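You operate a simulated robot arm through the tools that you are given. There is no shell and no other tool. Be economical: measure what you need, move in short steps, check, and stop when the job is done.

The job below is to be done with a simulated two-armed robot. You get a single attempt, and the scene is never put back.

Task
Pick up the yellow pouch with one hand, pass it to the other hand and put it on the top shelf of the supply rack. Set down upright: yellow pouch.

Only the result counts: the job must be done as asked and must still hold three seconds after the hand-in. Knocking over, shifting, dropping, spilling or breaking anything else fails it.

Robot
Two 7-joint arms with two-finger parallel grippers on one trunk, on a base that drives. Base frame: it is fixed to the floor where the robot stands at the start and does not move with it; the origin is under the middle of the robot, x ahead of it, y to its left, z up. Readings come in m, rad, newtons and seconds.
The left shoulder is at the start at [0.103, 0.172, 1.074], the right one opposite. With the tool pointing down near the work surface each hand reaches from about 0.1 to 0.68 m from the robot's upright axis, wherever it stands, measured 20 degrees to its own side. Places, roughly: top shelf of the supply rack [0.5, 2.2, 1.5]. Payload 3.6 kg a hand.
Tool frame (each hand has its own): the origin (TCP) lies between the finger pads and is the grasp point; the fingertips stand 0.03 m ahead of it; z points along the fingers, y is the line along which they close. The gripper opens to 0.11 m. The fingers are 0.02 m wide and 0.01 m thick; the gripper's body (0.048 by 0.112 m) begins 0.055 m behind the TCP.
Orientation is that of the tool frame in the base frame, as [roll, pitch, yaw] about the fixed x, y, z axes, in that order (R = Rz(yaw) Ry(pitch) Rx(roll)). With the fingers straight down and closing along the base's y, the tool's x points along the base's -x, its y along +y and its z along -z.

Tools
- The arms move only by the tool nudge_tool. It takes "left_rows", "right_rows" or both (then of equal length, played together; a hand with none holds still); each is a list of rows, each a list of 7 numbers: the turn, a rotation vector about the tool's x, y, z in rad, then the shift along the tool's x, y, z in m, then the closure in counts, from 0 (fully open) to 255 (shut). In form: [[ax, ay, az, x, y, z, claw], ...]. A call has 1 to 8 rows; each row shifts and turns the commanded pose from where the row before left it, along the tool's axes as they then stand. Rows are played at 5 a second. More than 0.05 m and 0.15 rad between two rows, or a gripper value outside its range, and nothing of the call is played. Where a pose cannot be reached the arm comes as near as it can. A force on the tool above 40 N (or 10 N above the force at the start of the call, whichever is more), or a blocked arm, ends the call early, and 0.2 s more pass. Each finger travels about 0.153 m/s and halts on what it meets, pressing with about 24 N; the grip force reading is that of the motor and also rises with nothing between the fingers. The clock runs only during rows and for 0.2 s after the last one: add rows that do not move to give the fingers time. The reply holds the time, the measured pose of the TCP, the force on the tool along the base axes, the opening and the grip force, in the units named above and with some noise, with the torque about the TCP (base axes, N m) and any sound that the robot's microphone picked up.
- Cameras (640 x 400 px; columns grow to the right, rows downward): "scene" is now at [0.192, 0.0209, 1.2378]; the picture's right is [0.46, -0.89, 0.00], its down [-0.69, -0.36, -0.63] and it looks along [0.56, 0.29, -0.78] (base axes); focal length 254 px, centre (320, 200). "left" rides on the left gripper at [0.072, -0.017, -0.103] in its tool frame; the picture's right is [0.23, 0.97, 0.00], its down [-0.76, 0.18, -0.62] and it looks along [-0.61, 0.14, 0.78] (tool axes); focal length 222 px, centre (320, 200). "right" rides on the right gripper at [0.072, 0.017, -0.103] in its tool frame; the picture's right is [-0.23, 0.97, 0.00], its down [-0.76, -0.18, -0.62] and it looks along [-0.61, -0.14, 0.78] (tool axes); focal length 222 px, centre (320, 200). There is no depth. A picture from a camera that has moved, and an enlarged one, comes with that camera's place and axes in the base frame and with its lens. The place of the scene camera against the robot may be out by one fixed shift of up to 0.025 m in any direction.
- camera(camera): a new picture of that camera. It takes no simulated time.
- raise_lower(by): slides the trunk up (or, below 0, down) by that many m; the arms and the scene camera ride with it, the base frame stays. It gives what a move gives, with no picture.
- steer(legs): drives the robot by 1 to 6 legs, each [ahead, left, turn to the left] in m, m and rad, along the robot's own axes; the way and the turn of a leg run together, so that a leg with both is an arc; at most 1.5 m and 3.142 rad a leg. The arms and the cameras ride along, it lands a little off, and it stops where it bumps. It gives what a move gives.
- turn_head(pan, tilt): turns the head with the scene camera to pan (to the left, within 1.501 rad either way) and tilt (down, from -0.506 to 1.204), counted from straight ahead of the robot. It gives what a move gives.
- close_up(camera, box): a new picture of the part [left, top, right, bottom] of that camera's present view, enlarged. It takes no simulated time.
- hand_in(): hands the job in; it is judged then, once.

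Go step by step. Nothing tells you exact positions but the pictures and the camera data: compare them with the known pose of the tool, close in by small moves and look again before you grip or let go. The budget is 120 turns and 92 pictures, counting those below and the enlarged ones. Unless the task says otherwise, let go and move clear before handing in, and close with one line.

The tools are called after "Request:" as a command line: name --argument value ..., lists and objects as JSON in quotes. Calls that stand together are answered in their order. nudge_tool: Moves the arms, as the interface text tells. Its arguments: {"type":"object","properties":{"left_rows":{"type":"array"},"right_rows":{"type":"array"}},"required":[]} The other tools are called the same way: raise_lower (by) slides the trunk up or down; steer (legs) drives the base; turn_head (pan, tilt) turns the head that bears the scene camera; camera (camera) takes a picture; close_up (camera, box) takes an enlarged picture of a part of a camera's view; hand_in () hands the job in.

At the start:

```text
time: 0.0
left_tool_pos: [0.3324, 0.3289, 0.8602]
left_tcp_rot: [3.14, 0.01, -3.139]
left_force: [0.2, -0.1, 0.2]
left_ft_torque: [0.01, -0.01, 0.03]
left_finger_gap: 0.1098
left_grasp_force: 0.0
right_tool_pos: [0.4655, -0.0048, 0.8853]
right_tcp_rot: [3.139, 0.013, 3.141]
right_force: [-0.1, 0.6, -1.2]
right_ft_torque: [0.01, 0.0, 0.03]
right_finger_gap: 0.1099
right_grasp_force: 0.0
trunk travel left (down, up): [-0.191, 0.573]
robot x, y, heading: [0.0013, -0.0018, 0.003]
head pan, tilt: [0.482, 0.902]
```

scene: 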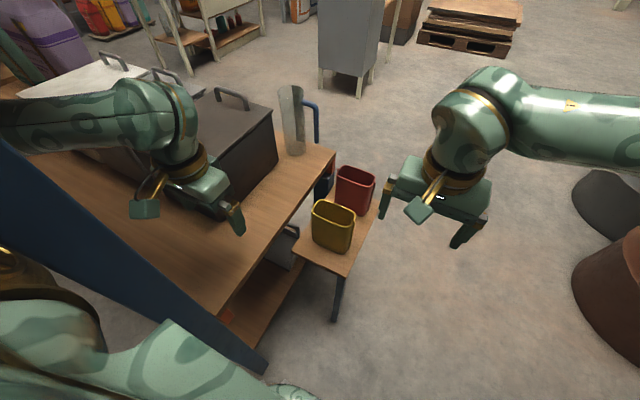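
right: 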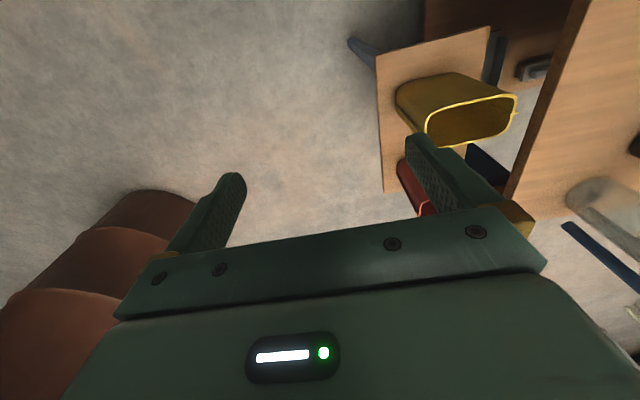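
left: 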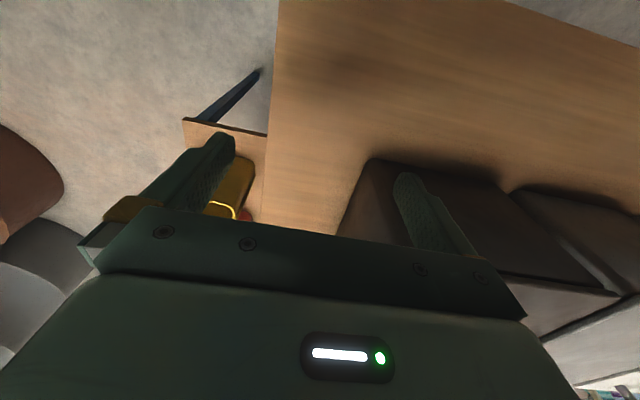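

The yellow pouch stands open-topped on a small side stand beside the bench, with its rim roughly at [0.53, 0.16, 0.74]. I'll take enlarged views of it and look towards the rack.

Request:
close_up --camera "scene" --box '[240, 130, 420, 290]'

Request:
close_up --camera "right" --box '[340, 20, 580, 220]'

Request:
turn_head --pan 1.35 --tilt 0.1

Request:
camera --camera "scene"

```text
2.50 times, centred on (330, 210) of scene
camera zoom: at [0.192, 0.0209, 1.2378], right [0.46, -0.89, 0.0], down [-0.69, -0.36, -0.63], along [0.56, 0.29, -0.78], focal length 635 px, centre (295, 175)
```

zoom: 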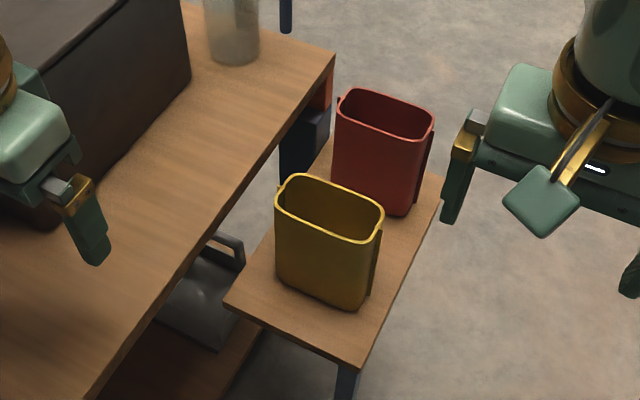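

```text
2.00 times, centred on (460, 120) of right
camera zoom: at [0.3918, 0.0117, 0.9876], right [0.23, 0.97, 0.0], down [0.75, -0.18, 0.63], along [0.62, -0.14, -0.78], focal length 444 px, centre (40, 360)
```

zoom: 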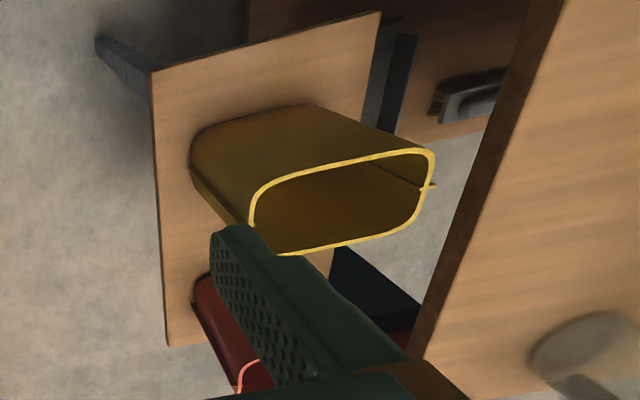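

```text
time: 1.2
left_tool_pos: [0.3345, 0.328, 0.8608]
left_tcp_rot: [3.138, 0.01, -3.141]
left_force: [0.0, 0.4, -0.5]
left_ft_torque: [0.01, 0.0, -0.02]
left_finger_gap: 0.1099
left_grasp_force: 0.2
right_tool_pos: [0.4652, -0.0043, 0.8835]
right_tcp_rot: [3.141, 0.009, -3.14]
right_force: [0.0, 0.0, 0.8]
right_ft_torque: [-0.02, 0.01, 0.03]
right_finger_gap: 0.1099
right_grasp_force: 0.1
trunk travel left (down, up): [-0.191, 0.573]
robot x, y, heading: [-0.0006, 0.0002, 0.001]
head pan, tilt: [1.349, 0.099]
```

```text
86 pictures are left
camera scene: at [0.145, 0.0756, 1.3083], right [0.98, -0.22, 0.01], down [-0.01, -0.1, -1.0], along [0.22, 0.97, -0.1], focal length 254 px, centre (320, 200)
```

scene: 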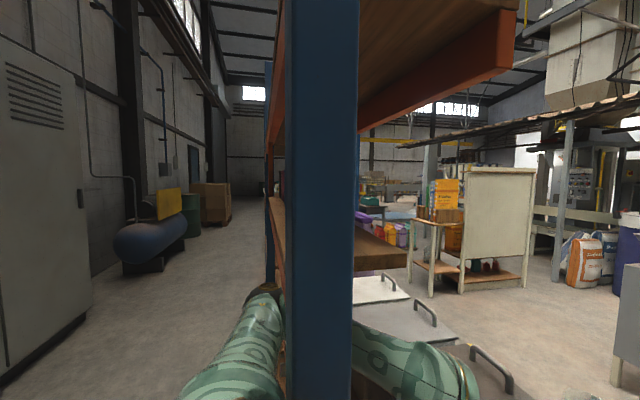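

The rack post (blue) and shelf are very near on the robot's left, and the arm seems to pass behind the post. I need more views to place the rack before moving.

Request:
turn_head --pan 1.1 --tilt 0.8

Request:
camera --camera "scene"

Request:
turn_head --pan 0.7 --tilt 0.1

Request:
camera --camera "scene"

Request:
turn_head --pan 1.5 --tilt -0.3

Request:
camera --camera "scene"

```text
time: 2.2
left_tool_pos: [0.3347, 0.3277, 0.8599]
left_tcp_rot: [3.138, 0.01, -3.14]
left_force: [0.1, 0.2, -0.2]
left_ft_torque: [0.01, -0.01, 0.0]
left_finger_gap: 0.11
left_grasp_force: 0.1
right_tool_pos: [0.4658, -0.0047, 0.8849]
right_tcp_rot: [3.139, 0.01, -3.139]
right_force: [-0.4, 0.3, -0.5]
right_ft_torque: [-0.01, 0.0, 0.01]
right_finger_gap: 0.1098
right_grasp_force: 0.1
trunk travel left (down, up): [-0.191, 0.573]
robot x, y, heading: [0.0007, 0.0013, -0.003]
head pan, tilt: [1.1, 0.799]
```

```text
85 pictures are left
camera scene: at [0.1619, 0.0579, 1.2456], right [0.89, -0.45, 0.01], down [-0.32, -0.64, -0.7], along [0.32, 0.62, -0.71], focal length 254 px, centre (320, 200)
```

scene: 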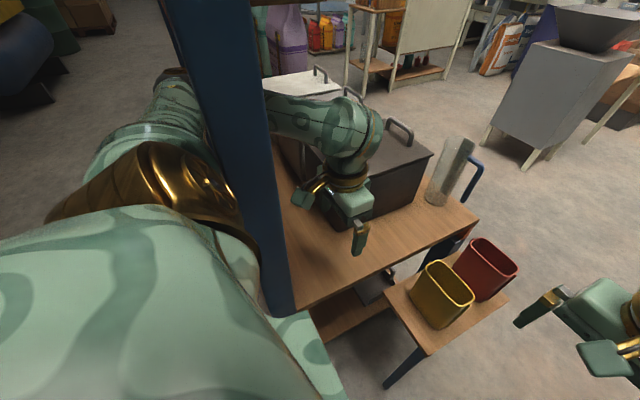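

```text
time: 3.3
left_tool_pos: [0.3328, 0.3282, 0.8619]
left_tcp_rot: [3.14, 0.011, -3.141]
left_force: [-0.2, -0.6, -0.4]
left_ft_torque: [0.01, 0.02, 0.01]
left_finger_gap: 0.1098
left_grasp_force: 0.0
right_tool_pos: [0.4655, -0.0047, 0.8848]
right_tcp_rot: [3.141, 0.011, -3.142]
right_force: [-0.6, -0.4, 0.0]
right_ft_torque: [-0.01, 0.05, 0.01]
right_finger_gap: 0.1099
right_grasp_force: 0.0
trunk travel left (down, up): [-0.191, 0.573]
robot x, y, heading: [-0.003, 0.0018, 0.005]
head pan, tilt: [0.7, 0.099]
```

```text
84 pictures are left
camera scene: at [0.195, 0.0453, 1.3088], right [0.65, -0.76, 0.01], down [-0.07, -0.06, -1.0], along [0.76, 0.64, -0.09], focal length 254 px, centre (320, 200)
```

scene: 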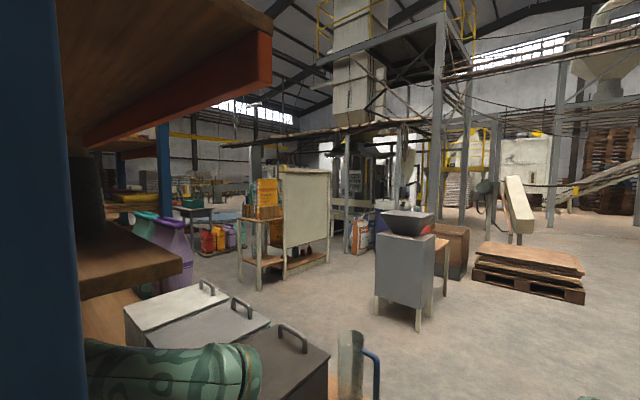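

```text
time: 4.5
left_tool_pos: [0.3331, 0.3288, 0.8602]
left_tcp_rot: [3.14, 0.011, -3.141]
left_force: [-0.1, 0.4, 0.2]
left_ft_torque: [0.0, 0.0, -0.04]
left_finger_gap: 0.1101
left_grasp_force: 0.0
right_tool_pos: [0.4652, -0.0045, 0.8834]
right_tcp_rot: [3.14, 0.009, -3.14]
right_force: [0.7, 0.5, 0.1]
right_ft_torque: [-0.02, 0.0, -0.01]
right_finger_gap: 0.11
right_grasp_force: 0.0
trunk travel left (down, up): [-0.191, 0.573]
robot x, y, heading: [-0.0013, -0.0006, 0.001]
head pan, tilt: [1.499, -0.3]
```

```text
83 pictures are left
camera scene: at [0.1299, 0.0643, 1.3427], right [1.0, -0.07, 0.01], down [0.03, 0.3, -0.95], along [0.06, 0.95, 0.3], focal length 254 px, centre (320, 200)
```

scene: 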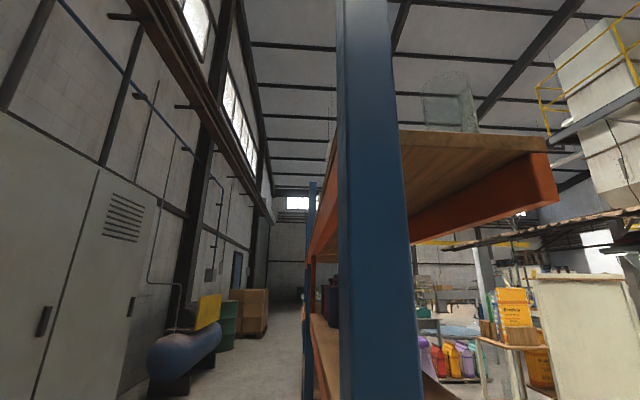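

The rack bits near me measure out as follows: blue post at about [0.19, 0.28], overhead shelf ending at [0.40, 0.30, 1.42]. The far rack near [0.7, 2.2, 1.5] must be the target. I'll draw the left hand back slightly to learn how the arm lies against the post, and check by camera.

Request:
nudge_tool --left_rows '[[0, 0, 0, 0.02, 0, 0, 0], [0, 0, 0, 0.02, 0, 0, 0], [0, 0, 0, 0, 0, 0, 0]]'

Request:
turn_head --pan 1.3 --tilt 0.6

Request:
camera --camera "scene"

Request:
camera --camera "left"

```text
time: 5.2
left_tool_pos: [0.3289, 0.3371, 0.8571]
left_tcp_rot: [3.139, 0.007, -3.14]
left_force: [-0.2, -0.3, 0.3]
left_ft_torque: [-0.02, -0.02, 0.01]
left_finger_gap: 0.11
left_grasp_force: 0.0
left hand out of reach, approached as far as the arm can: row 1, 2
right_tool_pos: [0.4676, -0.0049, 0.8833]
right_tcp_rot: [3.141, 0.009, -3.142]
right_force: [0.3, -0.6, -0.5]
right_ft_torque: [0.02, -0.05, -0.01]
right_finger_gap: 0.11
right_grasp_force: 0.0
trunk travel left (down, up): [-0.191, 0.573]
robot x, y, heading: [0.0027, 0.0022, -0.003]
head pan, tilt: [1.499, -0.3]
```

```text
time: 6.5
left_tool_pos: [0.3281, 0.3372, 0.8574]
left_tcp_rot: [3.141, 0.006, -3.139]
left_force: [0.5, 0.7, 0.4]
left_ft_torque: [-0.01, 0.03, -0.02]
left_finger_gap: 0.1099
left_grasp_force: 0.0
right_tool_pos: [0.4682, -0.0054, 0.8846]
right_tcp_rot: [3.139, 0.007, -3.14]
right_force: [0.0, 0.3, 1.1]
right_ft_torque: [0.02, 0.0, 0.02]
right_finger_gap: 0.11
right_grasp_force: 0.0
trunk travel left (down, up): [-0.191, 0.573]
robot x, y, heading: [0.0027, 0.0019, -0.005]
head pan, tilt: [1.3, 0.6]
```

```text
82 pictures are left
camera scene: at [0.1525, 0.0709, 1.2619], right [0.96, -0.27, 0.01], down [-0.14, -0.54, -0.83], along [0.22, 0.8, -0.56], focal length 254 px, centre (320, 200)
```

scene: 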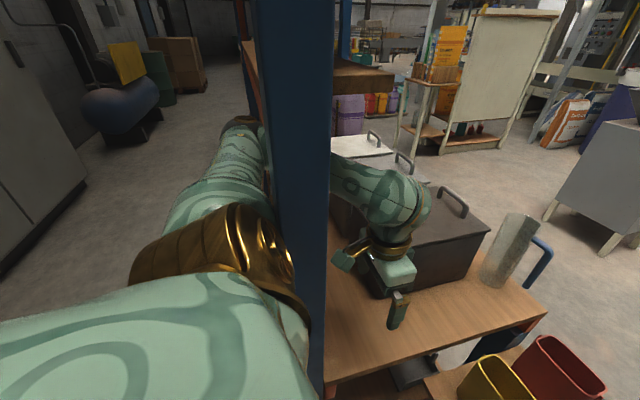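

```text
81 pictures are left
camera left: at [0.2561, 0.3198, 0.9587], right [-0.23, 0.97, 0.0], down [0.76, 0.18, 0.63], along [0.61, 0.14, -0.78], focal length 222 px, centre (320, 200)
```

left: 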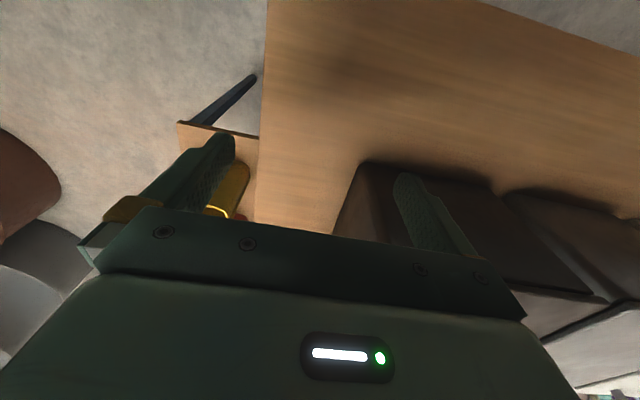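

The post stands between my upper arm and forearm, so I need to know whether it blocks me. I'll shift right by a few centimetres, within the estimated clearance, and look again.

Request:
steer --legs '[[0, -0.04, 0]]'

Request:
camera --camera "scene"

```text
time: 7.3
left_tool_pos: [0.3284, 0.2976, 0.8566]
left_tcp_rot: [-3.139, 0.007, -3.139]
left_force: [0.0, 0.9, -0.2]
left_ft_torque: [0.0, 0.0, -0.01]
left_finger_gap: 0.1101
left_grasp_force: 0.0
right_tool_pos: [0.4683, -0.0456, 0.8831]
right_tcp_rot: [-3.14, 0.009, -3.14]
right_force: [-0.6, -0.2, -0.2]
right_ft_torque: [0.0, 0.0, 0.02]
right_finger_gap: 0.1101
right_grasp_force: 0.0
trunk travel left (down, up): [-0.191, 0.573]
robot x, y, heading: [0.0018, -0.0424, -0.001]
head pan, tilt: [1.3, 0.6]
```

```text
80 pictures are left
camera scene: at [0.1525, 0.031, 1.2618], right [0.96, -0.27, 0.01], down [-0.14, -0.54, -0.83], along [0.22, 0.8, -0.56], focal length 254 px, centre (320, 200)
```

scene: 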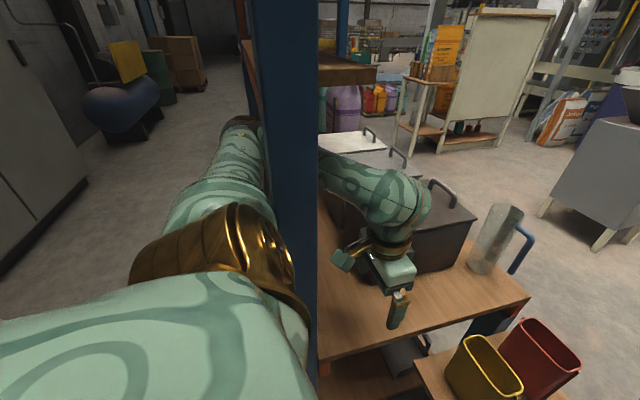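

No contact so far. I'll go another small step right and watch for a bump.

Request:
steer --legs '[[0, -0.04, 0]]'

Request:
turn_head --pan 1.5 --tilt 0.35

Request:
camera --camera "scene"

```text
time: 8.2
left_tool_pos: [0.3283, 0.2572, 0.8563]
left_tcp_rot: [-3.139, 0.006, -3.138]
left_force: [-0.3, -0.9, 0.5]
left_ft_torque: [0.01, -0.03, 0.01]
left_finger_gap: 0.1099
left_grasp_force: 0.1
right_tool_pos: [0.4677, -0.0835, 0.8843]
right_tcp_rot: [-3.14, 0.008, -3.138]
right_force: [-0.4, -0.7, -0.4]
right_ft_torque: [-0.01, 0.01, 0.02]
right_finger_gap: 0.1102
right_grasp_force: 0.0
trunk travel left (down, up): [-0.191, 0.573]
robot x, y, heading: [-0.0016, -0.0861, 0.004]
head pan, tilt: [1.3, 0.6]
```

```text
time: 9.0
left_tool_pos: [0.3275, 0.2589, 0.8543]
left_tcp_rot: [-3.14, 0.004, -3.137]
left_force: [-0.3, 0.0, 0.1]
left_ft_torque: [0.02, -0.07, 0.03]
left_finger_gap: 0.1101
left_grasp_force: 0.0
right_tool_pos: [0.4682, -0.0837, 0.8829]
right_tcp_rot: [-3.141, 0.008, -3.138]
right_force: [0.2, 0.5, -0.4]
right_ft_torque: [-0.02, 0.01, -0.02]
right_finger_gap: 0.11
right_grasp_force: 0.1
trunk travel left (down, up): [-0.191, 0.573]
robot x, y, heading: [-0.0014, -0.0821, 0.002]
head pan, tilt: [1.499, 0.351]
```

```text
79 pictures are left
camera scene: at [0.1357, -0.0001, 1.284], right [1.0, -0.07, 0.01], down [-0.02, -0.34, -0.94], along [0.07, 0.94, -0.35], focal length 254 px, centre (320, 200)
```

scene: 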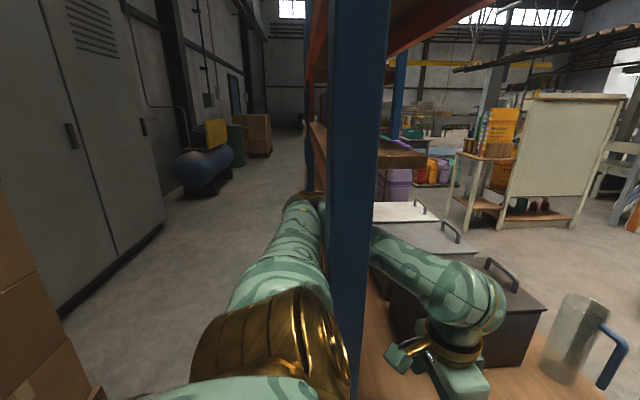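

Still no contact, though the forearm should be almost touching the post by my estimate. One more small step will show whether it blocks.

Request:
steer --legs '[[0, -0.04, 0]]'

Request:
camera --camera "scene"

```text
time: 10.0
left_tool_pos: [0.3278, 0.2384, 0.854]
left_tcp_rot: [-3.14, 0.004, -3.104]
left_force: [0.5, 0.0, 0.1]
left_ft_torque: [-0.02, 0.01, -0.01]
left_finger_gap: 0.1101
left_grasp_force: 0.0
right_tool_pos: [0.4733, -0.1047, 0.8806]
right_tcp_rot: [-3.133, 0.001, -3.117]
right_force: [0.7, 0.6, 0.3]
right_ft_torque: [0.0, 0.0, -0.02]
right_finger_gap: 0.1102
right_grasp_force: 0.1
trunk travel left (down, up): [-0.191, 0.573]
robot x, y, heading: [-0.001, -0.1151, 0.026]
head pan, tilt: [1.499, 0.351]
stopped in leg 1: the robot was blocked; the commanded pose is now the measured one
```

```text
78 pictures are left
camera scene: at [0.1406, -0.0259, 1.2825], right [1.0, -0.05, 0.0], down [-0.01, -0.35, -0.94], along [0.05, 0.94, -0.35], focal length 254 px, centre (320, 200)
```

scene: 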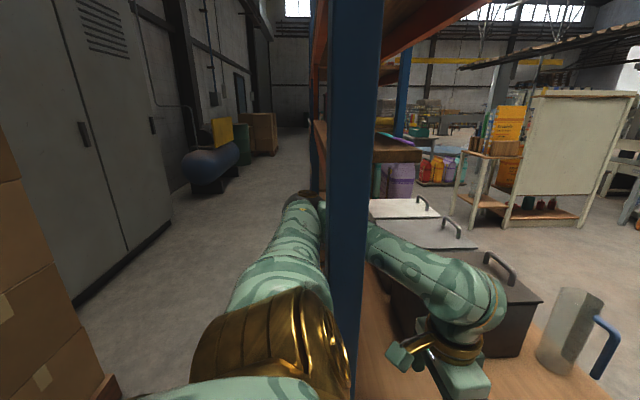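

The post is solid and did block me, and nothing appears to have shifted. I'll back off left, then swing the right hand aside so I can turn left in place. That lets the post slip out through the gap between the left hand and the chest.

Request:
steer --legs '[[0, 0.115, -0.02]]'

Request:
nudge_tool --right_rows '[[0, 0, 0, 0.01, -0.045, 0, 0], [0, 0, 0, 0.01, -0.045, 0, 0], [0, 0, 0, 0.01, -0.045, 0, 0], [0, 0, 0, 0.01, -0.045, 0, 0], [0, 0, 0, 0.01, -0.045, 0, 0], [0, 0, 0, 0.01, -0.045, 0, 0], [0, 0, 0, 0, 0, 0, 0]]'

Request:
turn_head --pan -0.9 --tilt 0.5

Request:
camera --camera "scene"

```text
time: 11.3
left_tool_pos: [0.33, 0.3393, 0.8597]
left_tcp_rot: [3.135, 0.011, -3.127]
left_force: [-0.2, -0.2, 0.7]
left_ft_torque: [0.02, 0.0, -0.02]
left_finger_gap: 0.1098
left_grasp_force: 0.2
right_tool_pos: [0.4692, -0.0054, 0.8845]
right_tcp_rot: [3.139, 0.009, -3.138]
right_force: [-0.6, 0.0, -0.4]
right_ft_torque: [-0.02, 0.04, 0.01]
right_finger_gap: 0.1099
right_grasp_force: 0.1
trunk travel left (down, up): [-0.191, 0.573]
robot x, y, heading: [0.0018, -0.0008, 0.002]
head pan, tilt: [1.499, 0.351]
```

```text
time: 12.9
left_tool_pos: [0.3304, 0.3392, 0.859]
left_tcp_rot: [3.136, 0.011, -3.129]
left_force: [-0.9, -0.2, 0.6]
left_ft_torque: [-0.01, 0.0, 0.02]
left_finger_gap: 0.1099
left_grasp_force: 0.1
right_tool_pos: [0.4081, -0.2742, 0.8823]
right_tcp_rot: [-3.141, 0.007, -3.136]
right_force: [0.5, 0.0, -0.4]
right_ft_torque: [0.03, 0.0, 0.02]
right_finger_gap: 0.1098
right_grasp_force: 0.0
trunk travel left (down, up): [-0.191, 0.573]
robot x, y, heading: [0.0018, -0.0007, 0.004]
head pan, tilt: [1.499, 0.351]
```

```text
time: 15.1
left_tool_pos: [0.3306, 0.3397, 0.8578]
left_tcp_rot: [3.137, 0.012, -3.126]
left_force: [0.0, -0.7, -0.2]
left_ft_torque: [0.02, 0.01, 0.0]
left_finger_gap: 0.1101
left_grasp_force: 0.0
right_tool_pos: [0.4092, -0.274, 0.8807]
right_tcp_rot: [3.14, 0.008, -3.138]
right_force: [0.2, 0.5, 0.1]
right_ft_torque: [-0.03, -0.01, -0.01]
right_finger_gap: 0.1099
right_grasp_force: 0.1
trunk travel left (down, up): [-0.191, 0.573]
robot x, y, heading: [-0.0001, 0.0029, 0.006]
head pan, tilt: [-0.901, 0.499]
```

```text
77 pictures are left
camera scene: at [0.1863, -0.0863, 1.2709], right [-0.78, -0.62, -0.01], down [-0.29, 0.37, -0.88], along [0.55, -0.69, -0.48], focal length 254 px, centre (320, 200)
```

scene: 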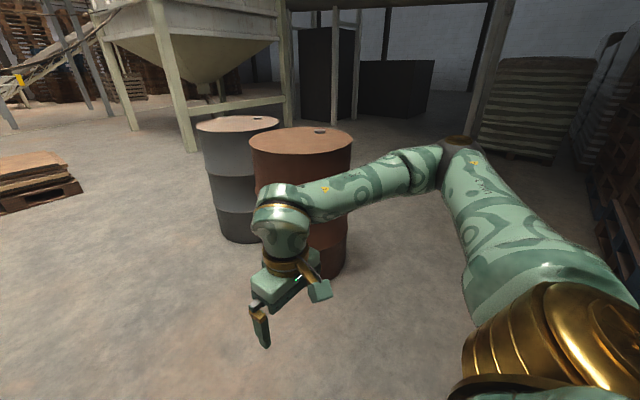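

The right side is clear, with the drums about 1.2 m off. I'll turn left in stages and watch for bumps.

Request:
steer --legs '[[0, 0, 0.25]]'

Request:
turn_head --pan 0.8 --tilt 0.6

Request:
camera --camera "scene"

```text
time: 16.3
left_tool_pos: [0.2431, 0.4124, 0.855]
left_tcp_rot: [3.135, 0.001, -2.88]
left_force: [-0.1, 0.4, 0.6]
left_ft_torque: [-0.01, -0.02, 0.03]
left_finger_gap: 0.11
left_grasp_force: 0.1
right_tool_pos: [0.4685, -0.1631, 0.8783]
right_tcp_rot: [-3.141, 0.0, -2.895]
right_force: [-0.5, -0.7, 0.2]
right_ft_torque: [-0.02, 0.0, 0.0]
right_finger_gap: 0.11
right_grasp_force: 0.1
trunk travel left (down, up): [-0.191, 0.573]
robot x, y, heading: [-0.0004, 0.0014, 0.253]
head pan, tilt: [-0.901, 0.499]
```

```text
time: 18.0
left_tool_pos: [0.2432, 0.4124, 0.8537]
left_tcp_rot: [3.135, 0.002, -2.88]
left_force: [-0.6, 0.1, 0.4]
left_ft_torque: [-0.02, 0.01, -0.02]
left_finger_gap: 0.11
left_grasp_force: 0.0
right_tool_pos: [0.4689, -0.1631, 0.8798]
right_tcp_rot: [3.141, 0.001, -2.893]
right_force: [-0.1, -0.2, -1.1]
right_ft_torque: [-0.02, 0.02, -0.01]
right_finger_gap: 0.11
right_grasp_force: 0.0
trunk travel left (down, up): [-0.191, 0.573]
robot x, y, heading: [-0.0024, -0.0021, 0.254]
head pan, tilt: [0.799, 0.6]
```

```text
76 pictures are left
camera scene: at [0.1787, 0.0949, 1.2604], right [0.87, -0.5, 0.0], down [-0.28, -0.49, -0.82], along [0.41, 0.72, -0.57], focal length 254 px, centre (320, 200)
```

scene: 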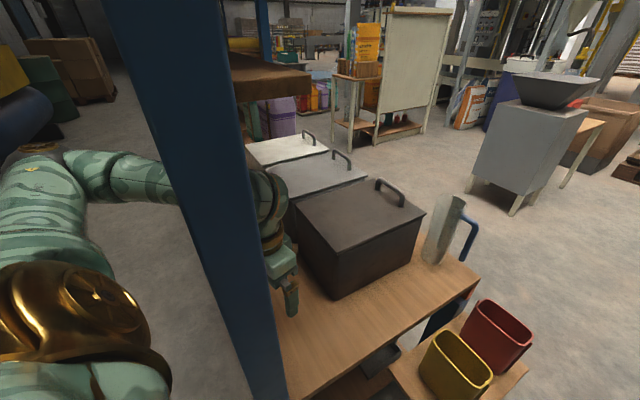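

The turn works and the post is sliding through the gap. I'll continue turning.

Request:
steer --legs '[[0, 0, 0.25]]'

Request:
turn_head --pan 0.5 --tilt 0.6

Request:
camera --camera "scene"

```text
time: 19.3
left_tool_pos: [0.1326, 0.4595, 0.8553]
left_tcp_rot: [3.135, 0.002, -2.63]
left_force: [-0.5, 0.6, 0.1]
left_ft_torque: [0.0, 0.01, 0.02]
left_finger_gap: 0.1101
left_grasp_force: 0.0
right_tool_pos: [0.494, -0.0431, 0.8794]
right_tcp_rot: [-3.141, 0.001, -2.641]
right_force: [-0.6, -0.1, 0.6]
right_ft_torque: [-0.01, -0.03, 0.02]
right_finger_gap: 0.1098
right_grasp_force: 0.1
trunk travel left (down, up): [-0.191, 0.573]
robot x, y, heading: [0.0023, 0.0011, 0.497]
head pan, tilt: [0.799, 0.6]
```

```text
time: 20.1
left_tool_pos: [0.1341, 0.4596, 0.8553]
left_tcp_rot: [3.137, 0.001, -2.63]
left_force: [0.4, -0.3, -0.2]
left_ft_torque: [0.03, -0.01, -0.03]
left_finger_gap: 0.1101
left_grasp_force: 0.0
right_tool_pos: [0.4944, -0.0429, 0.8797]
right_tcp_rot: [-3.141, 0.0, -2.643]
right_force: [0.1, 0.0, 0.1]
right_ft_torque: [-0.02, -0.01, -0.01]
right_finger_gap: 0.11
right_grasp_force: 0.1
trunk travel left (down, up): [-0.191, 0.573]
robot x, y, heading: [-0.0011, -0.0014, 0.5]
head pan, tilt: [0.499, 0.6]
```

```text
75 pictures are left
camera scene: at [0.1703, 0.1234, 1.2604], right [0.84, -0.54, 0.0], down [-0.31, -0.48, -0.82], along [0.45, 0.69, -0.57], focal length 254 px, centre (320, 200)
```

scene: 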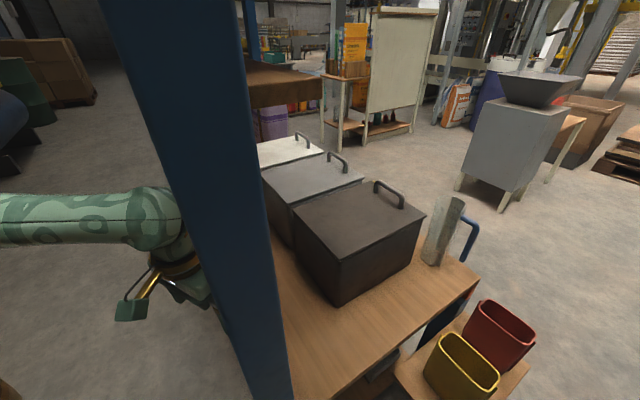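

The left hand is now beyond the post. A bit more turn puts the post ahead of my chest, then I back straight off.

Request:
steer --legs '[[0, 0, 0.25], [-0.1, 0, 0]]'

Request:
turn_head --pan 0.2 --tilt 0.7

Request:
camera --camera "scene"

```text
time: 22.1
left_tool_pos: [-0.0583, 0.4092, 0.8559]
left_tcp_rot: [3.138, 0.002, -2.379]
left_force: [-0.8, -0.3, -0.2]
left_ft_torque: [0.03, 0.02, 0.01]
left_finger_gap: 0.11
left_grasp_force: 0.0
right_tool_pos: [0.4156, 0.0139, 0.8797]
right_tcp_rot: [-3.141, 0.002, -2.39]
right_force: [-0.9, 0.0, 0.6]
right_ft_torque: [0.01, -0.01, 0.01]
right_finger_gap: 0.11
right_grasp_force: 0.0
trunk travel left (down, up): [-0.191, 0.573]
robot x, y, heading: [-0.0716, -0.0677, 0.755]
head pan, tilt: [0.499, 0.6]
```

```text
time: 22.9
left_tool_pos: [-0.0597, 0.4106, 0.8543]
left_tcp_rot: [3.137, 0.002, -2.379]
left_force: [-0.6, 0.4, 0.4]
left_ft_torque: [-0.01, -0.03, 0.02]
left_finger_gap: 0.11
left_grasp_force: 0.0
right_tool_pos: [0.4162, 0.0142, 0.8786]
right_tcp_rot: [3.142, 0.001, -2.389]
right_force: [-0.1, 0.1, 0.5]
right_ft_torque: [0.04, -0.01, 0.02]
right_finger_gap: 0.1099
right_grasp_force: 0.0
trunk travel left (down, up): [-0.191, 0.573]
robot x, y, heading: [-0.0692, -0.073, 0.758]
head pan, tilt: [0.201, 0.7]
```

```text
74 pictures are left
camera scene: at [0.0799, 0.0778, 1.2518], right [0.82, -0.58, 0.0], down [-0.37, -0.53, -0.76], along [0.44, 0.62, -0.64], focal length 254 px, centre (320, 200)
```

scene: 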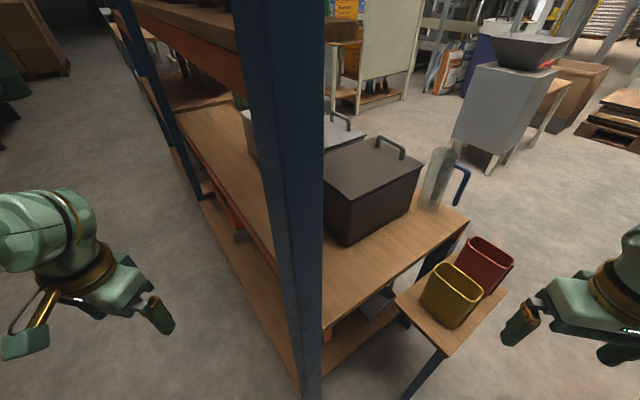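

The post now stands between my two hands, so I can back straight out. After that I'll come round to face the stand squarely (heading +y).

Request:
steer --legs '[[-0.45, 0, 0]]'

Request:
turn_head --pan -0.7 --tilt 0.6

Request:
camera --camera "scene"

```text
time: 25.6
left_tool_pos: [-0.3854, 0.1041, 0.8549]
left_tcp_rot: [3.138, 0.005, -2.382]
left_force: [0.2, 0.4, 0.4]
left_ft_torque: [0.03, 0.0, -0.03]
left_finger_gap: 0.1099
left_grasp_force: 0.1
right_tool_pos: [0.0882, -0.2927, 0.8788]
right_tcp_rot: [-3.141, 0.002, -2.391]
right_force: [-0.6, -1.0, -0.3]
right_ft_torque: [0.01, -0.01, 0.02]
right_finger_gap: 0.1099
right_grasp_force: 0.1
trunk travel left (down, up): [-0.191, 0.573]
robot x, y, heading: [-0.4, -0.3736, 0.75]
head pan, tilt: [0.201, 0.7]
```

```text
time: 26.8
left_tool_pos: [-0.3849, 0.1048, 0.8542]
left_tcp_rot: [3.137, 0.003, -2.382]
left_force: [-0.4, 0.1, 0.3]
left_ft_torque: [0.01, -0.02, 0.0]
left_finger_gap: 0.1101
left_grasp_force: 0.1
right_tool_pos: [0.0892, -0.2927, 0.8785]
right_tcp_rot: [3.141, -0.001, -2.39]
right_force: [0.4, -0.4, 0.3]
right_ft_torque: [0.01, -0.01, -0.01]
right_finger_gap: 0.11
right_grasp_force: 0.0
trunk travel left (down, up): [-0.191, 0.573]
robot x, y, heading: [-0.4003, -0.3753, 0.751]
head pan, tilt: [-0.7, 0.6]
```

```text
73 pictures are left
camera scene: at [-0.2082, -0.2928, 1.2604], right [0.05, -1.0, 0.0], down [-0.56, -0.03, -0.82], along [0.82, 0.04, -0.57], focal length 254 px, centre (320, 200)
```

scene: 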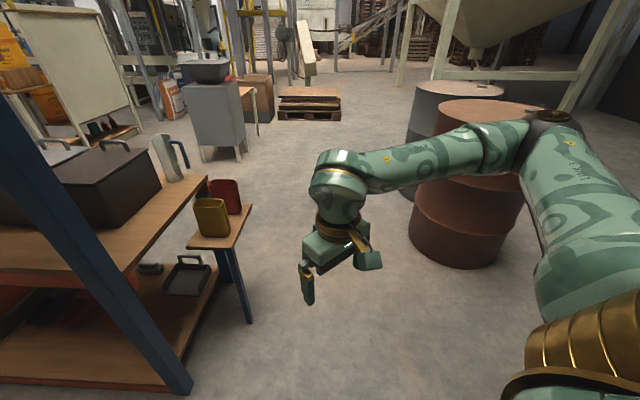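

The way along the front of the bench is clear. I'll turn to face +y and slide right until I'm in front of the yellow pouch.

Request:
steer --legs '[[0, 0, 0.82], [-0.05, -0.92, 0]]'

Request:
turn_head --pan 0.0 --tilt 0.8

Request:
camera --camera "scene"

Request:
camera --camera "right"

```text
time: 33.8
left_tool_pos: [0.1702, -0.084, 0.8558]
left_tcp_rot: [3.137, 0.003, -1.553]
left_force: [0.7, 0.1, 0.6]
left_ft_torque: [-0.03, 0.01, 0.02]
left_finger_gap: 0.11
left_grasp_force: 0.0
right_tool_pos: [0.7834, -0.0019, 0.8791]
right_tcp_rot: [3.141, -0.001, -1.562]
right_force: [0.3, 0.3, 0.0]
right_ft_torque: [0.0, 0.01, 0.02]
right_finger_gap: 0.1099
right_grasp_force: 0.0
trunk travel left (down, up): [-0.191, 0.573]
robot x, y, heading: [0.5128, -0.4156, 1.571]
head pan, tilt: [-0.7, 0.6]
```

```text
time: 34.9
left_tool_pos: [0.1697, -0.0825, 0.856]
left_tcp_rot: [3.137, 0.003, -1.554]
left_force: [-0.3, 0.2, -0.4]
left_ft_torque: [0.01, -0.03, 0.03]
left_finger_gap: 0.11
left_grasp_force: 0.1
right_tool_pos: [0.785, -0.004, 0.8792]
right_tcp_rot: [-3.141, -0.002, -1.564]
right_force: [0.4, 0.0, 0.6]
right_ft_torque: [-0.01, -0.01, 0.03]
right_finger_gap: 0.1101
right_grasp_force: 0.1
trunk travel left (down, up): [-0.191, 0.573]
robot x, y, heading: [0.5121, -0.4137, 1.582]
head pan, tilt: [0.0, 0.799]
```

```text
72 pictures are left
camera scene: at [0.5185, -0.2182, 1.2436], right [1.0, 0.01, 0.0], down [0.0, -0.72, -0.7], along [0.0, 0.7, -0.72], focal length 254 px, centre (320, 200)
```

scene: 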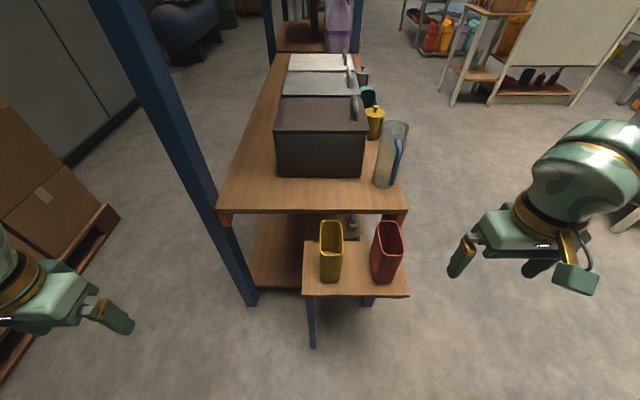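

```text
71 pictures are left
camera right: at [0.7675, -0.0759, 0.9823], right [-0.98, 0.22, 0.0], down [0.17, 0.76, 0.62], along [0.14, 0.61, -0.78], focal length 222 px, centre (320, 200)
```

right: 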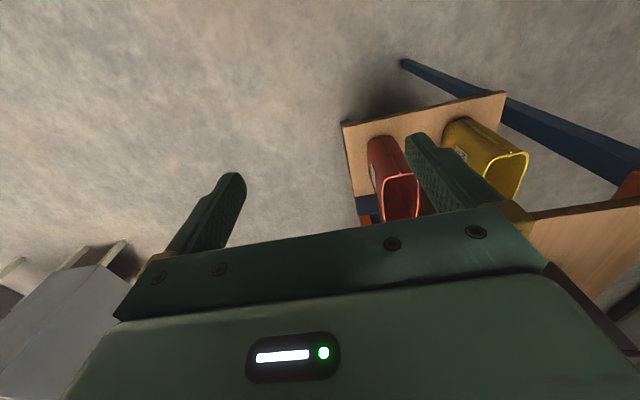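

I face the stand now: the yellow pouch's rim is about [0.545, 0.165, 0.735], 0.057 m wide along world x and 0.085 m along y, and about 0.18 m tall. I'll bring the right hand above it.

Request:
nudge_tool --right_rows '[[0, 0, 0, -0.025, 0.04, 0, 0], [0, 0, 0, -0.025, 0.04, 0, 0], [0, 0, 0, -0.025, 0.04, 0, 0], [0, 0, 0, -0.025, 0.04, 0, 0], [0, 0, 0, -0.025, 0.04, 0, 0], [0, 0, 0, -0.025, 0.04, 0, 0], [0, 0, 0, 0, 0, 0, 0]]'

Request:
camera --camera "right"

Request:
camera --camera "scene"

```text
time: 36.5
left_tool_pos: [0.1709, -0.083, 0.8562]
left_tcp_rot: [3.136, 0.002, -1.553]
left_force: [-0.1, -0.7, -0.8]
left_ft_torque: [0.0, 0.03, 0.04]
left_finger_gap: 0.11
left_grasp_force: 0.0
right_tool_pos: [0.542, 0.1434, 0.8816]
right_tcp_rot: [-3.141, 0.001, -1.563]
right_force: [1.2, 0.6, -0.3]
right_ft_torque: [0.02, -0.02, -0.01]
right_finger_gap: 0.11
right_grasp_force: 0.1
trunk travel left (down, up): [-0.191, 0.573]
robot x, y, heading: [0.515, -0.4188, 1.577]
head pan, tilt: [0.0, 0.799]
```

```text
70 pictures are left
camera right: at [0.526, 0.0709, 0.9847], right [-0.98, 0.22, 0.0], down [0.17, 0.76, 0.62], along [0.14, 0.61, -0.78], focal length 222 px, centre (320, 200)
```

right: 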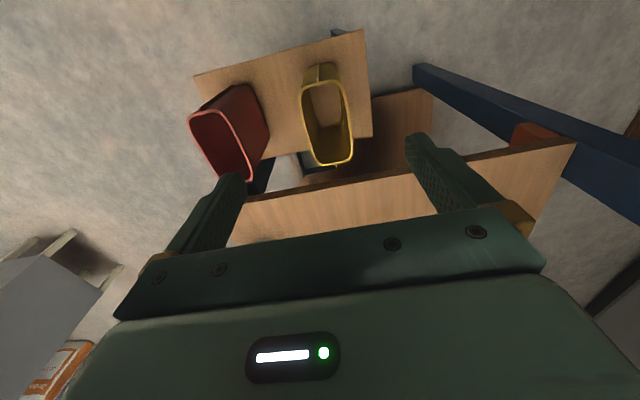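

```text
69 pictures are left
camera scene: at [0.5188, -0.2183, 1.2436], right [1.0, 0.01, 0.0], down [0.0, -0.72, -0.7], along [0.0, 0.7, -0.72], focal length 254 px, centre (320, 200)
```

scene: 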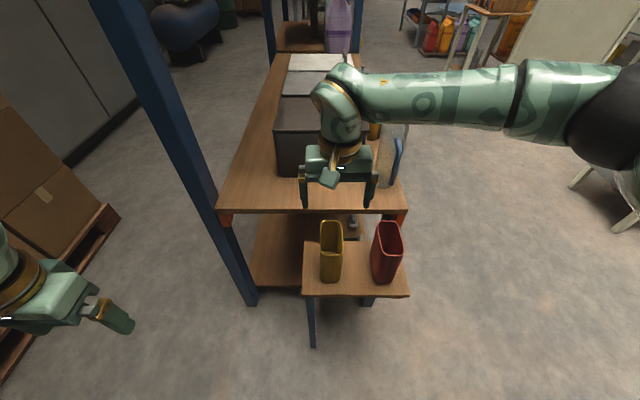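

Let me zoom on the pouch in the right-hand camera for exact rim placement.

Request:
close_up --camera "right" --box '[250, 40, 410, 190]'

Request:
close_up --camera "scene" --box '[260, 190, 440, 310]'

```text
2.67 times, centred on (330, 115) of right
camera zoom: at [0.526, 0.0709, 0.9847], right [-0.98, 0.22, 0.0], down [0.17, 0.76, 0.62], along [0.14, 0.61, -0.78], focal length 592 px, centre (293, 427)
```

zoom: 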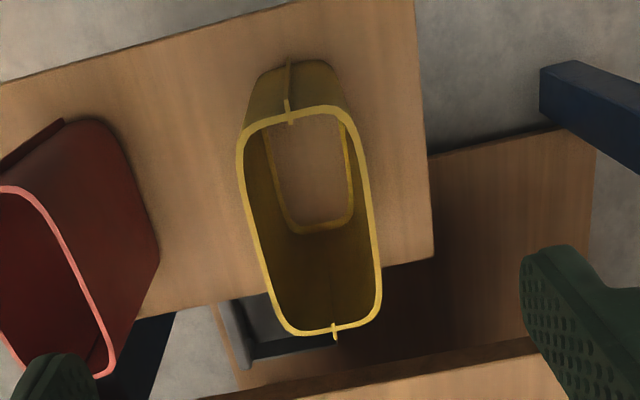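

```text
3.33 times, centred on (350, 250) of scene
camera zoom: at [0.5188, -0.2183, 1.2436], right [1.0, 0.01, 0.0], down [0.0, -0.72, -0.7], along [0.0, 0.7, -0.72], focal length 846 px, centre (220, 33)
```

zoom: 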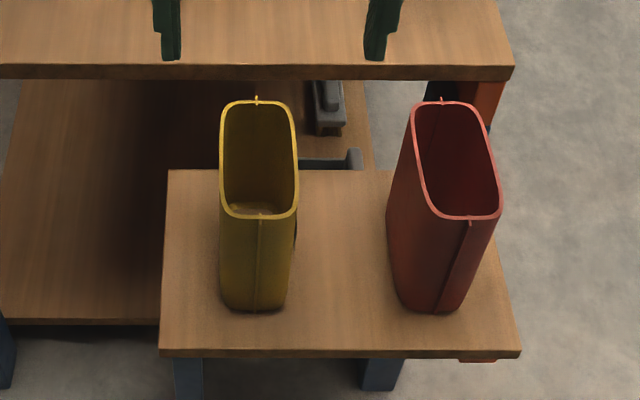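

Combining the right-camera views, the rim centre is about [0.540, 0.177, 0.70], size 0.06 × 0.107 m, height about 0.155 m. I'll centre the hand and go down partway, then check.

Request:
nudge_tool --right_rows '[[0, 0, 0, -0.017, 0.001, 0.0, 0], [0, 0, 0, -0.017, 0.001, 0.03, 0], [0, 0, 0, 0, 0, 0.04, 0], [0, 0, 0, 0, 0, 0.04, 0], [0, 0, 0, 0, 0, 0, 0]]'

Request:
camera --camera "right"

Request:
close_up --camera "scene" --box '[260, 160, 440, 310]'

```text
time: 37.6
left_tool_pos: [0.1705, -0.0834, 0.856]
left_tcp_rot: [3.136, 0.001, -1.553]
left_force: [0.1, 0.1, 0.4]
left_ft_torque: [0.0, -0.02, 0.02]
left_finger_gap: 0.1097
left_grasp_force: 0.0
right_tool_pos: [0.5409, 0.181, 0.7695]
right_tcp_rot: [-3.141, -0.001, -1.563]
right_force: [-0.2, -0.3, -0.5]
right_ft_torque: [-0.02, 0.0, 0.01]
right_finger_gap: 0.1101
right_grasp_force: 0.0
trunk travel left (down, up): [-0.191, 0.573]
robot x, y, heading: [0.5109, -0.4179, 1.577]
head pan, tilt: [0.0, 0.799]
```

```text
66 pictures are left
camera right: at [0.5243, 0.1063, 0.8729], right [-0.98, 0.22, 0.0], down [0.17, 0.76, 0.62], along [0.14, 0.61, -0.78], focal length 222 px, centre (320, 200)
```

right: 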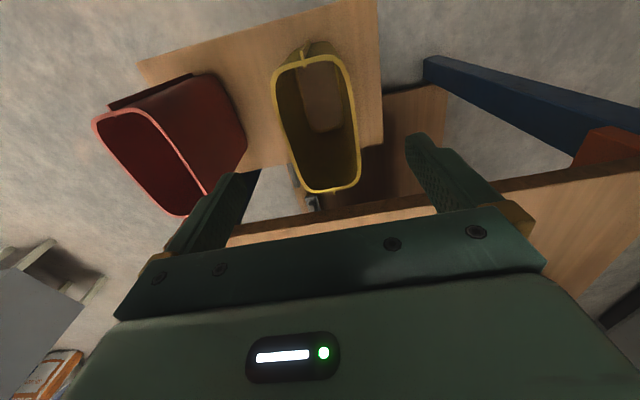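

```text
2.67 times, centred on (350, 235) of scene
camera zoom: at [0.5183, -0.2183, 1.2436], right [1.0, 0.01, 0.0], down [0.0, -0.72, -0.7], along [0.0, 0.7, -0.72], focal length 677 px, centre (240, 107)
```

zoom: 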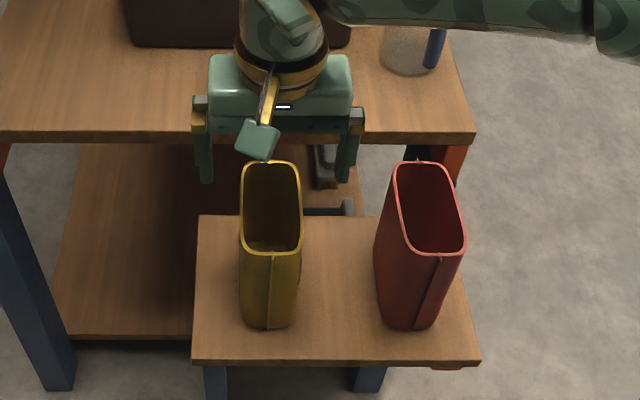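

Both views agree: rim centre [0.54, 0.18, 0.70]. I'll descend 0.08 m and close.

Request:
nudge_tool --right_rows '[[0, 0, 0, 0, 0, 0.03, 0], [0, 0, 0, 0, 0, 0.03, 0], [0, 0, 0, 0, 0, 0.022, 0], [0, 0, 0, 0, 0, 0, 0]]'

Request:
close_up --camera "scene" --box '[260, 160, 440, 310]'

```text
time: 38.6
left_tool_pos: [0.17, -0.0844, 0.8554]
left_tcp_rot: [3.138, 0.002, -1.553]
left_force: [-1.3, -0.8, 0.0]
left_ft_torque: [-0.02, 0.0, 0.02]
left_finger_gap: 0.11
left_grasp_force: 0.1
right_tool_pos: [0.5396, 0.1789, 0.6859]
right_tcp_rot: [-3.141, 0.001, -1.564]
right_force: [-1.2, 0.2, 0.2]
right_ft_torque: [-0.02, 0.04, -0.01]
right_finger_gap: 0.1102
right_grasp_force: 0.1
trunk travel left (down, up): [-0.191, 0.573]
robot x, y, heading: [0.5157, -0.4177, 1.579]
head pan, tilt: [0.0, 0.799]
```

```text
2.67 times, centred on (350, 235) of scene
camera zoom: at [0.5183, -0.2182, 1.2436], right [1.0, 0.01, 0.0], down [0.0, -0.72, -0.7], along [0.0, 0.7, -0.72], focal length 677 px, centre (240, 107)
```

zoom: 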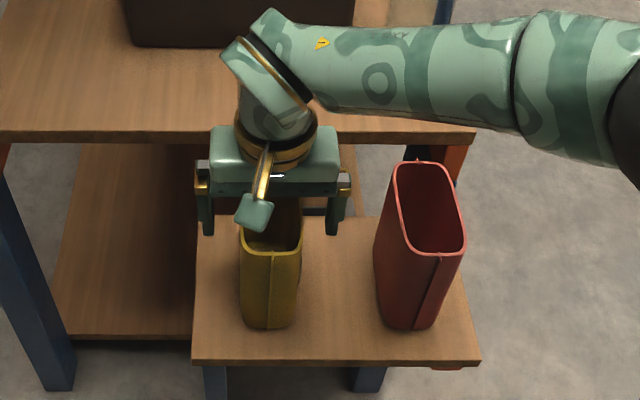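

The fingers straddle the pouch at mid-length. Closing now.

Request:
nudge_tool --right_rows '[[0, 0, 0, 0, 0, 0, 120], [0, 0, 0, 0, 0, 0, 200], [0, 0, 0, 0, 0, 0, 200], [0, 0, 0, 0, 0, 0, 200]]'

Request:
close_up --camera "scene" --box '[260, 160, 440, 310]'

```text
time: 39.6
left_tool_pos: [0.1698, -0.083, 0.8548]
left_tcp_rot: [3.137, 0.001, -1.552]
left_force: [0.2, -0.1, 1.0]
left_ft_torque: [0.0, 0.0, 0.0]
left_finger_gap: 0.1103
left_grasp_force: 0.0
right_tool_pos: [0.5399, 0.1784, 0.6852]
right_tcp_rot: [-3.14, 0.001, -1.564]
right_force: [0.3, 0.3, -0.3]
right_ft_torque: [0.01, -0.03, 0.02]
right_finger_gap: 0.0588
right_grasp_force: 24.0
trunk travel left (down, up): [-0.191, 0.573]
robot x, y, heading: [0.515, -0.4217, 1.576]
head pan, tilt: [0.0, 0.799]
```

```text
2.67 times, centred on (350, 235) of scene
camera zoom: at [0.5182, -0.2181, 1.2435], right [1.0, 0.01, 0.0], down [0.0, -0.72, -0.7], along [0.0, 0.7, -0.72], focal length 677 px, centre (240, 107)
```

zoom: 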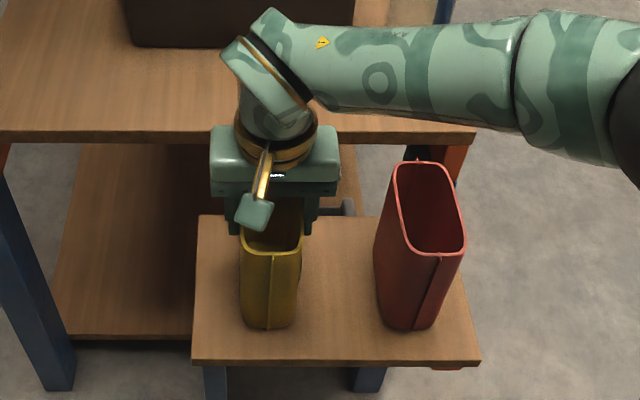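

Gripped at 0.059 m. Lifting straight up.

Request:
nudge_tool --right_rows '[[0, 0, 0, 0, 0, -0.015, 200], [0, 0, 0, 0, 0, -0.03, 200], [0, 0, 0, 0, 0, -0.04, 200], [0, 0, 0, 0, 0, -0.04, 200], [0, 0, 0, 0, 0, -0.04, 200], [0, 0, 0, 0, 0, -0.04, 200], [0, 0, 0, 0, 0, -0.03, 200], [0, 0, 0, 0, 0, 0, 200]]'

Request:
camera --camera "scene"

```text
time: 41.5
left_tool_pos: [0.1711, -0.083, 0.855]
left_tcp_rot: [3.136, 0.001, -1.554]
left_force: [0.3, -0.6, 0.0]
left_ft_torque: [-0.01, 0.01, 0.01]
left_finger_gap: 0.11
left_grasp_force: 0.1
right_tool_pos: [0.5401, 0.1778, 0.9204]
right_tcp_rot: [3.141, -0.002, -1.566]
right_force: [0.3, 0.5, -0.1]
right_ft_torque: [-0.02, 0.03, 0.0]
right_finger_gap: 0.0587
right_grasp_force: 24.4
trunk travel left (down, up): [-0.191, 0.573]
robot x, y, heading: [0.5127, -0.4224, 1.577]
head pan, tilt: [0.0, 0.799]
```

```text
62 pictures are left
camera scene: at [0.5183, -0.2178, 1.2434], right [1.0, 0.01, 0.0], down [0.0, -0.72, -0.7], along [0.0, 0.7, -0.72], focal length 254 px, centre (320, 200)
```

scene: 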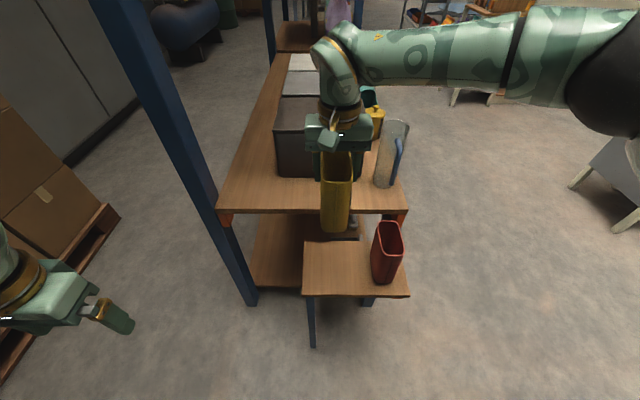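

The pouch is up and clear. I'll back off for working room, raise the right hand to handover height nearer to me, and move the left hand up/forward.

Request:
steer --legs '[[-0.22, 0, 0]]'

Request:
nudge_tool --right_rows '[[0, 0, 0, 0.015, 0, -0.025, 200], [0, 0, 0, 0.015, 0, -0.025, 200], [0, 0, 0, 0.015, 0, -0.025, 200], [0, 0, 0, 0.01, 0, -0.025, 200], [0, 0, 0, 0, 0, -0.025, 200], [0, 0, 0, 0, 0, 0, 200]]' --left_rows '[[0, 0, 0, -0.02, 0, -0.02, 0], [0, 0, 0, -0.02, 0, -0.02, 0], [0, 0, 0, -0.02, 0, -0.02, 0], [0, 0, 0, -0.02, 0, -0.02, 0], [0, 0, 0, -0.02, 0, 0, 0], [0, 0, 0, 0, 0, 0, 0]]'

Request:
nudge_tool --left_rows '[[0, -0.14, 0, 0, 0, 0, 0], [0, -0.14, 0, 0, 0, 0, 0], [0, -0.14, 0, 0, 0, 0, 0], [0, -0.14, 0, 0, 0, 0, 0], [0, 0, 0, 0, 0, 0, 0]]'

Request:
camera --camera "scene"

```text
time: 43.2
left_tool_pos: [0.1707, -0.309, 0.8557]
left_tcp_rot: [3.137, 0.005, -1.551]
left_force: [0.5, 0.2, -0.1]
left_ft_torque: [0.03, 0.03, -0.01]
left_finger_gap: 0.11
left_grasp_force: 0.1
right_tool_pos: [0.5408, -0.0473, 0.9209]
right_tcp_rot: [-3.141, 0.0, -1.561]
right_force: [0.6, -0.2, 0.1]
right_ft_torque: [0.03, -0.01, 0.01]
right_finger_gap: 0.0591
right_grasp_force: 24.0
trunk travel left (down, up): [-0.191, 0.573]
robot x, y, heading: [0.5163, -0.6399, 1.577]
head pan, tilt: [0.0, 0.799]
```

```text
time: 44.6
left_tool_pos: [0.1687, -0.2099, 0.9374]
left_tcp_rot: [3.138, 0.001, -1.551]
left_force: [-0.7, -0.3, 0.4]
left_ft_torque: [0.03, 0.0, -0.03]
left_finger_gap: 0.1102
left_grasp_force: 0.1
right_tool_pos: [0.5434, -0.1026, 1.0472]
right_tcp_rot: [-3.141, 0.0, -1.561]
right_force: [1.2, -0.1, 0.0]
right_ft_torque: [-0.01, 0.01, -0.02]
right_finger_gap: 0.0585
right_grasp_force: 25.0
trunk travel left (down, up): [-0.191, 0.573]
robot x, y, heading: [0.515, -0.6416, 1.582]
head pan, tilt: [0.0, 0.799]
```

```text
time: 45.8
left_tool_pos: [0.1697, -0.2108, 0.9363]
left_tcp_rot: [3.137, 0.563, -1.555]
left_force: [-0.6, -0.1, -1.2]
left_ft_torque: [0.0, 0.0, 0.01]
left_finger_gap: 0.1099
left_grasp_force: 0.1
right_tool_pos: [0.5429, -0.1015, 1.0462]
right_tcp_rot: [3.14, 0.0, -1.563]
right_force: [0.0, -0.2, -0.3]
right_ft_torque: [-0.03, 0.01, -0.02]
right_finger_gap: 0.0591
right_grasp_force: 24.0
trunk travel left (down, up): [-0.191, 0.573]
robot x, y, heading: [0.5165, -0.6454, 1.578]
head pan, tilt: [0.0, 0.799]
```

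```text
61 pictures are left
camera scene: at [0.5193, -0.4428, 1.2434], right [1.0, 0.01, 0.0], down [0.01, -0.72, -0.7], along [-0.01, 0.7, -0.72], focal length 254 px, centre (320, 200)
```

scene: 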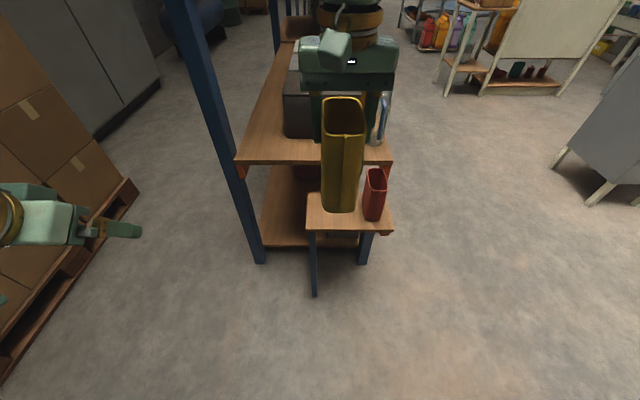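

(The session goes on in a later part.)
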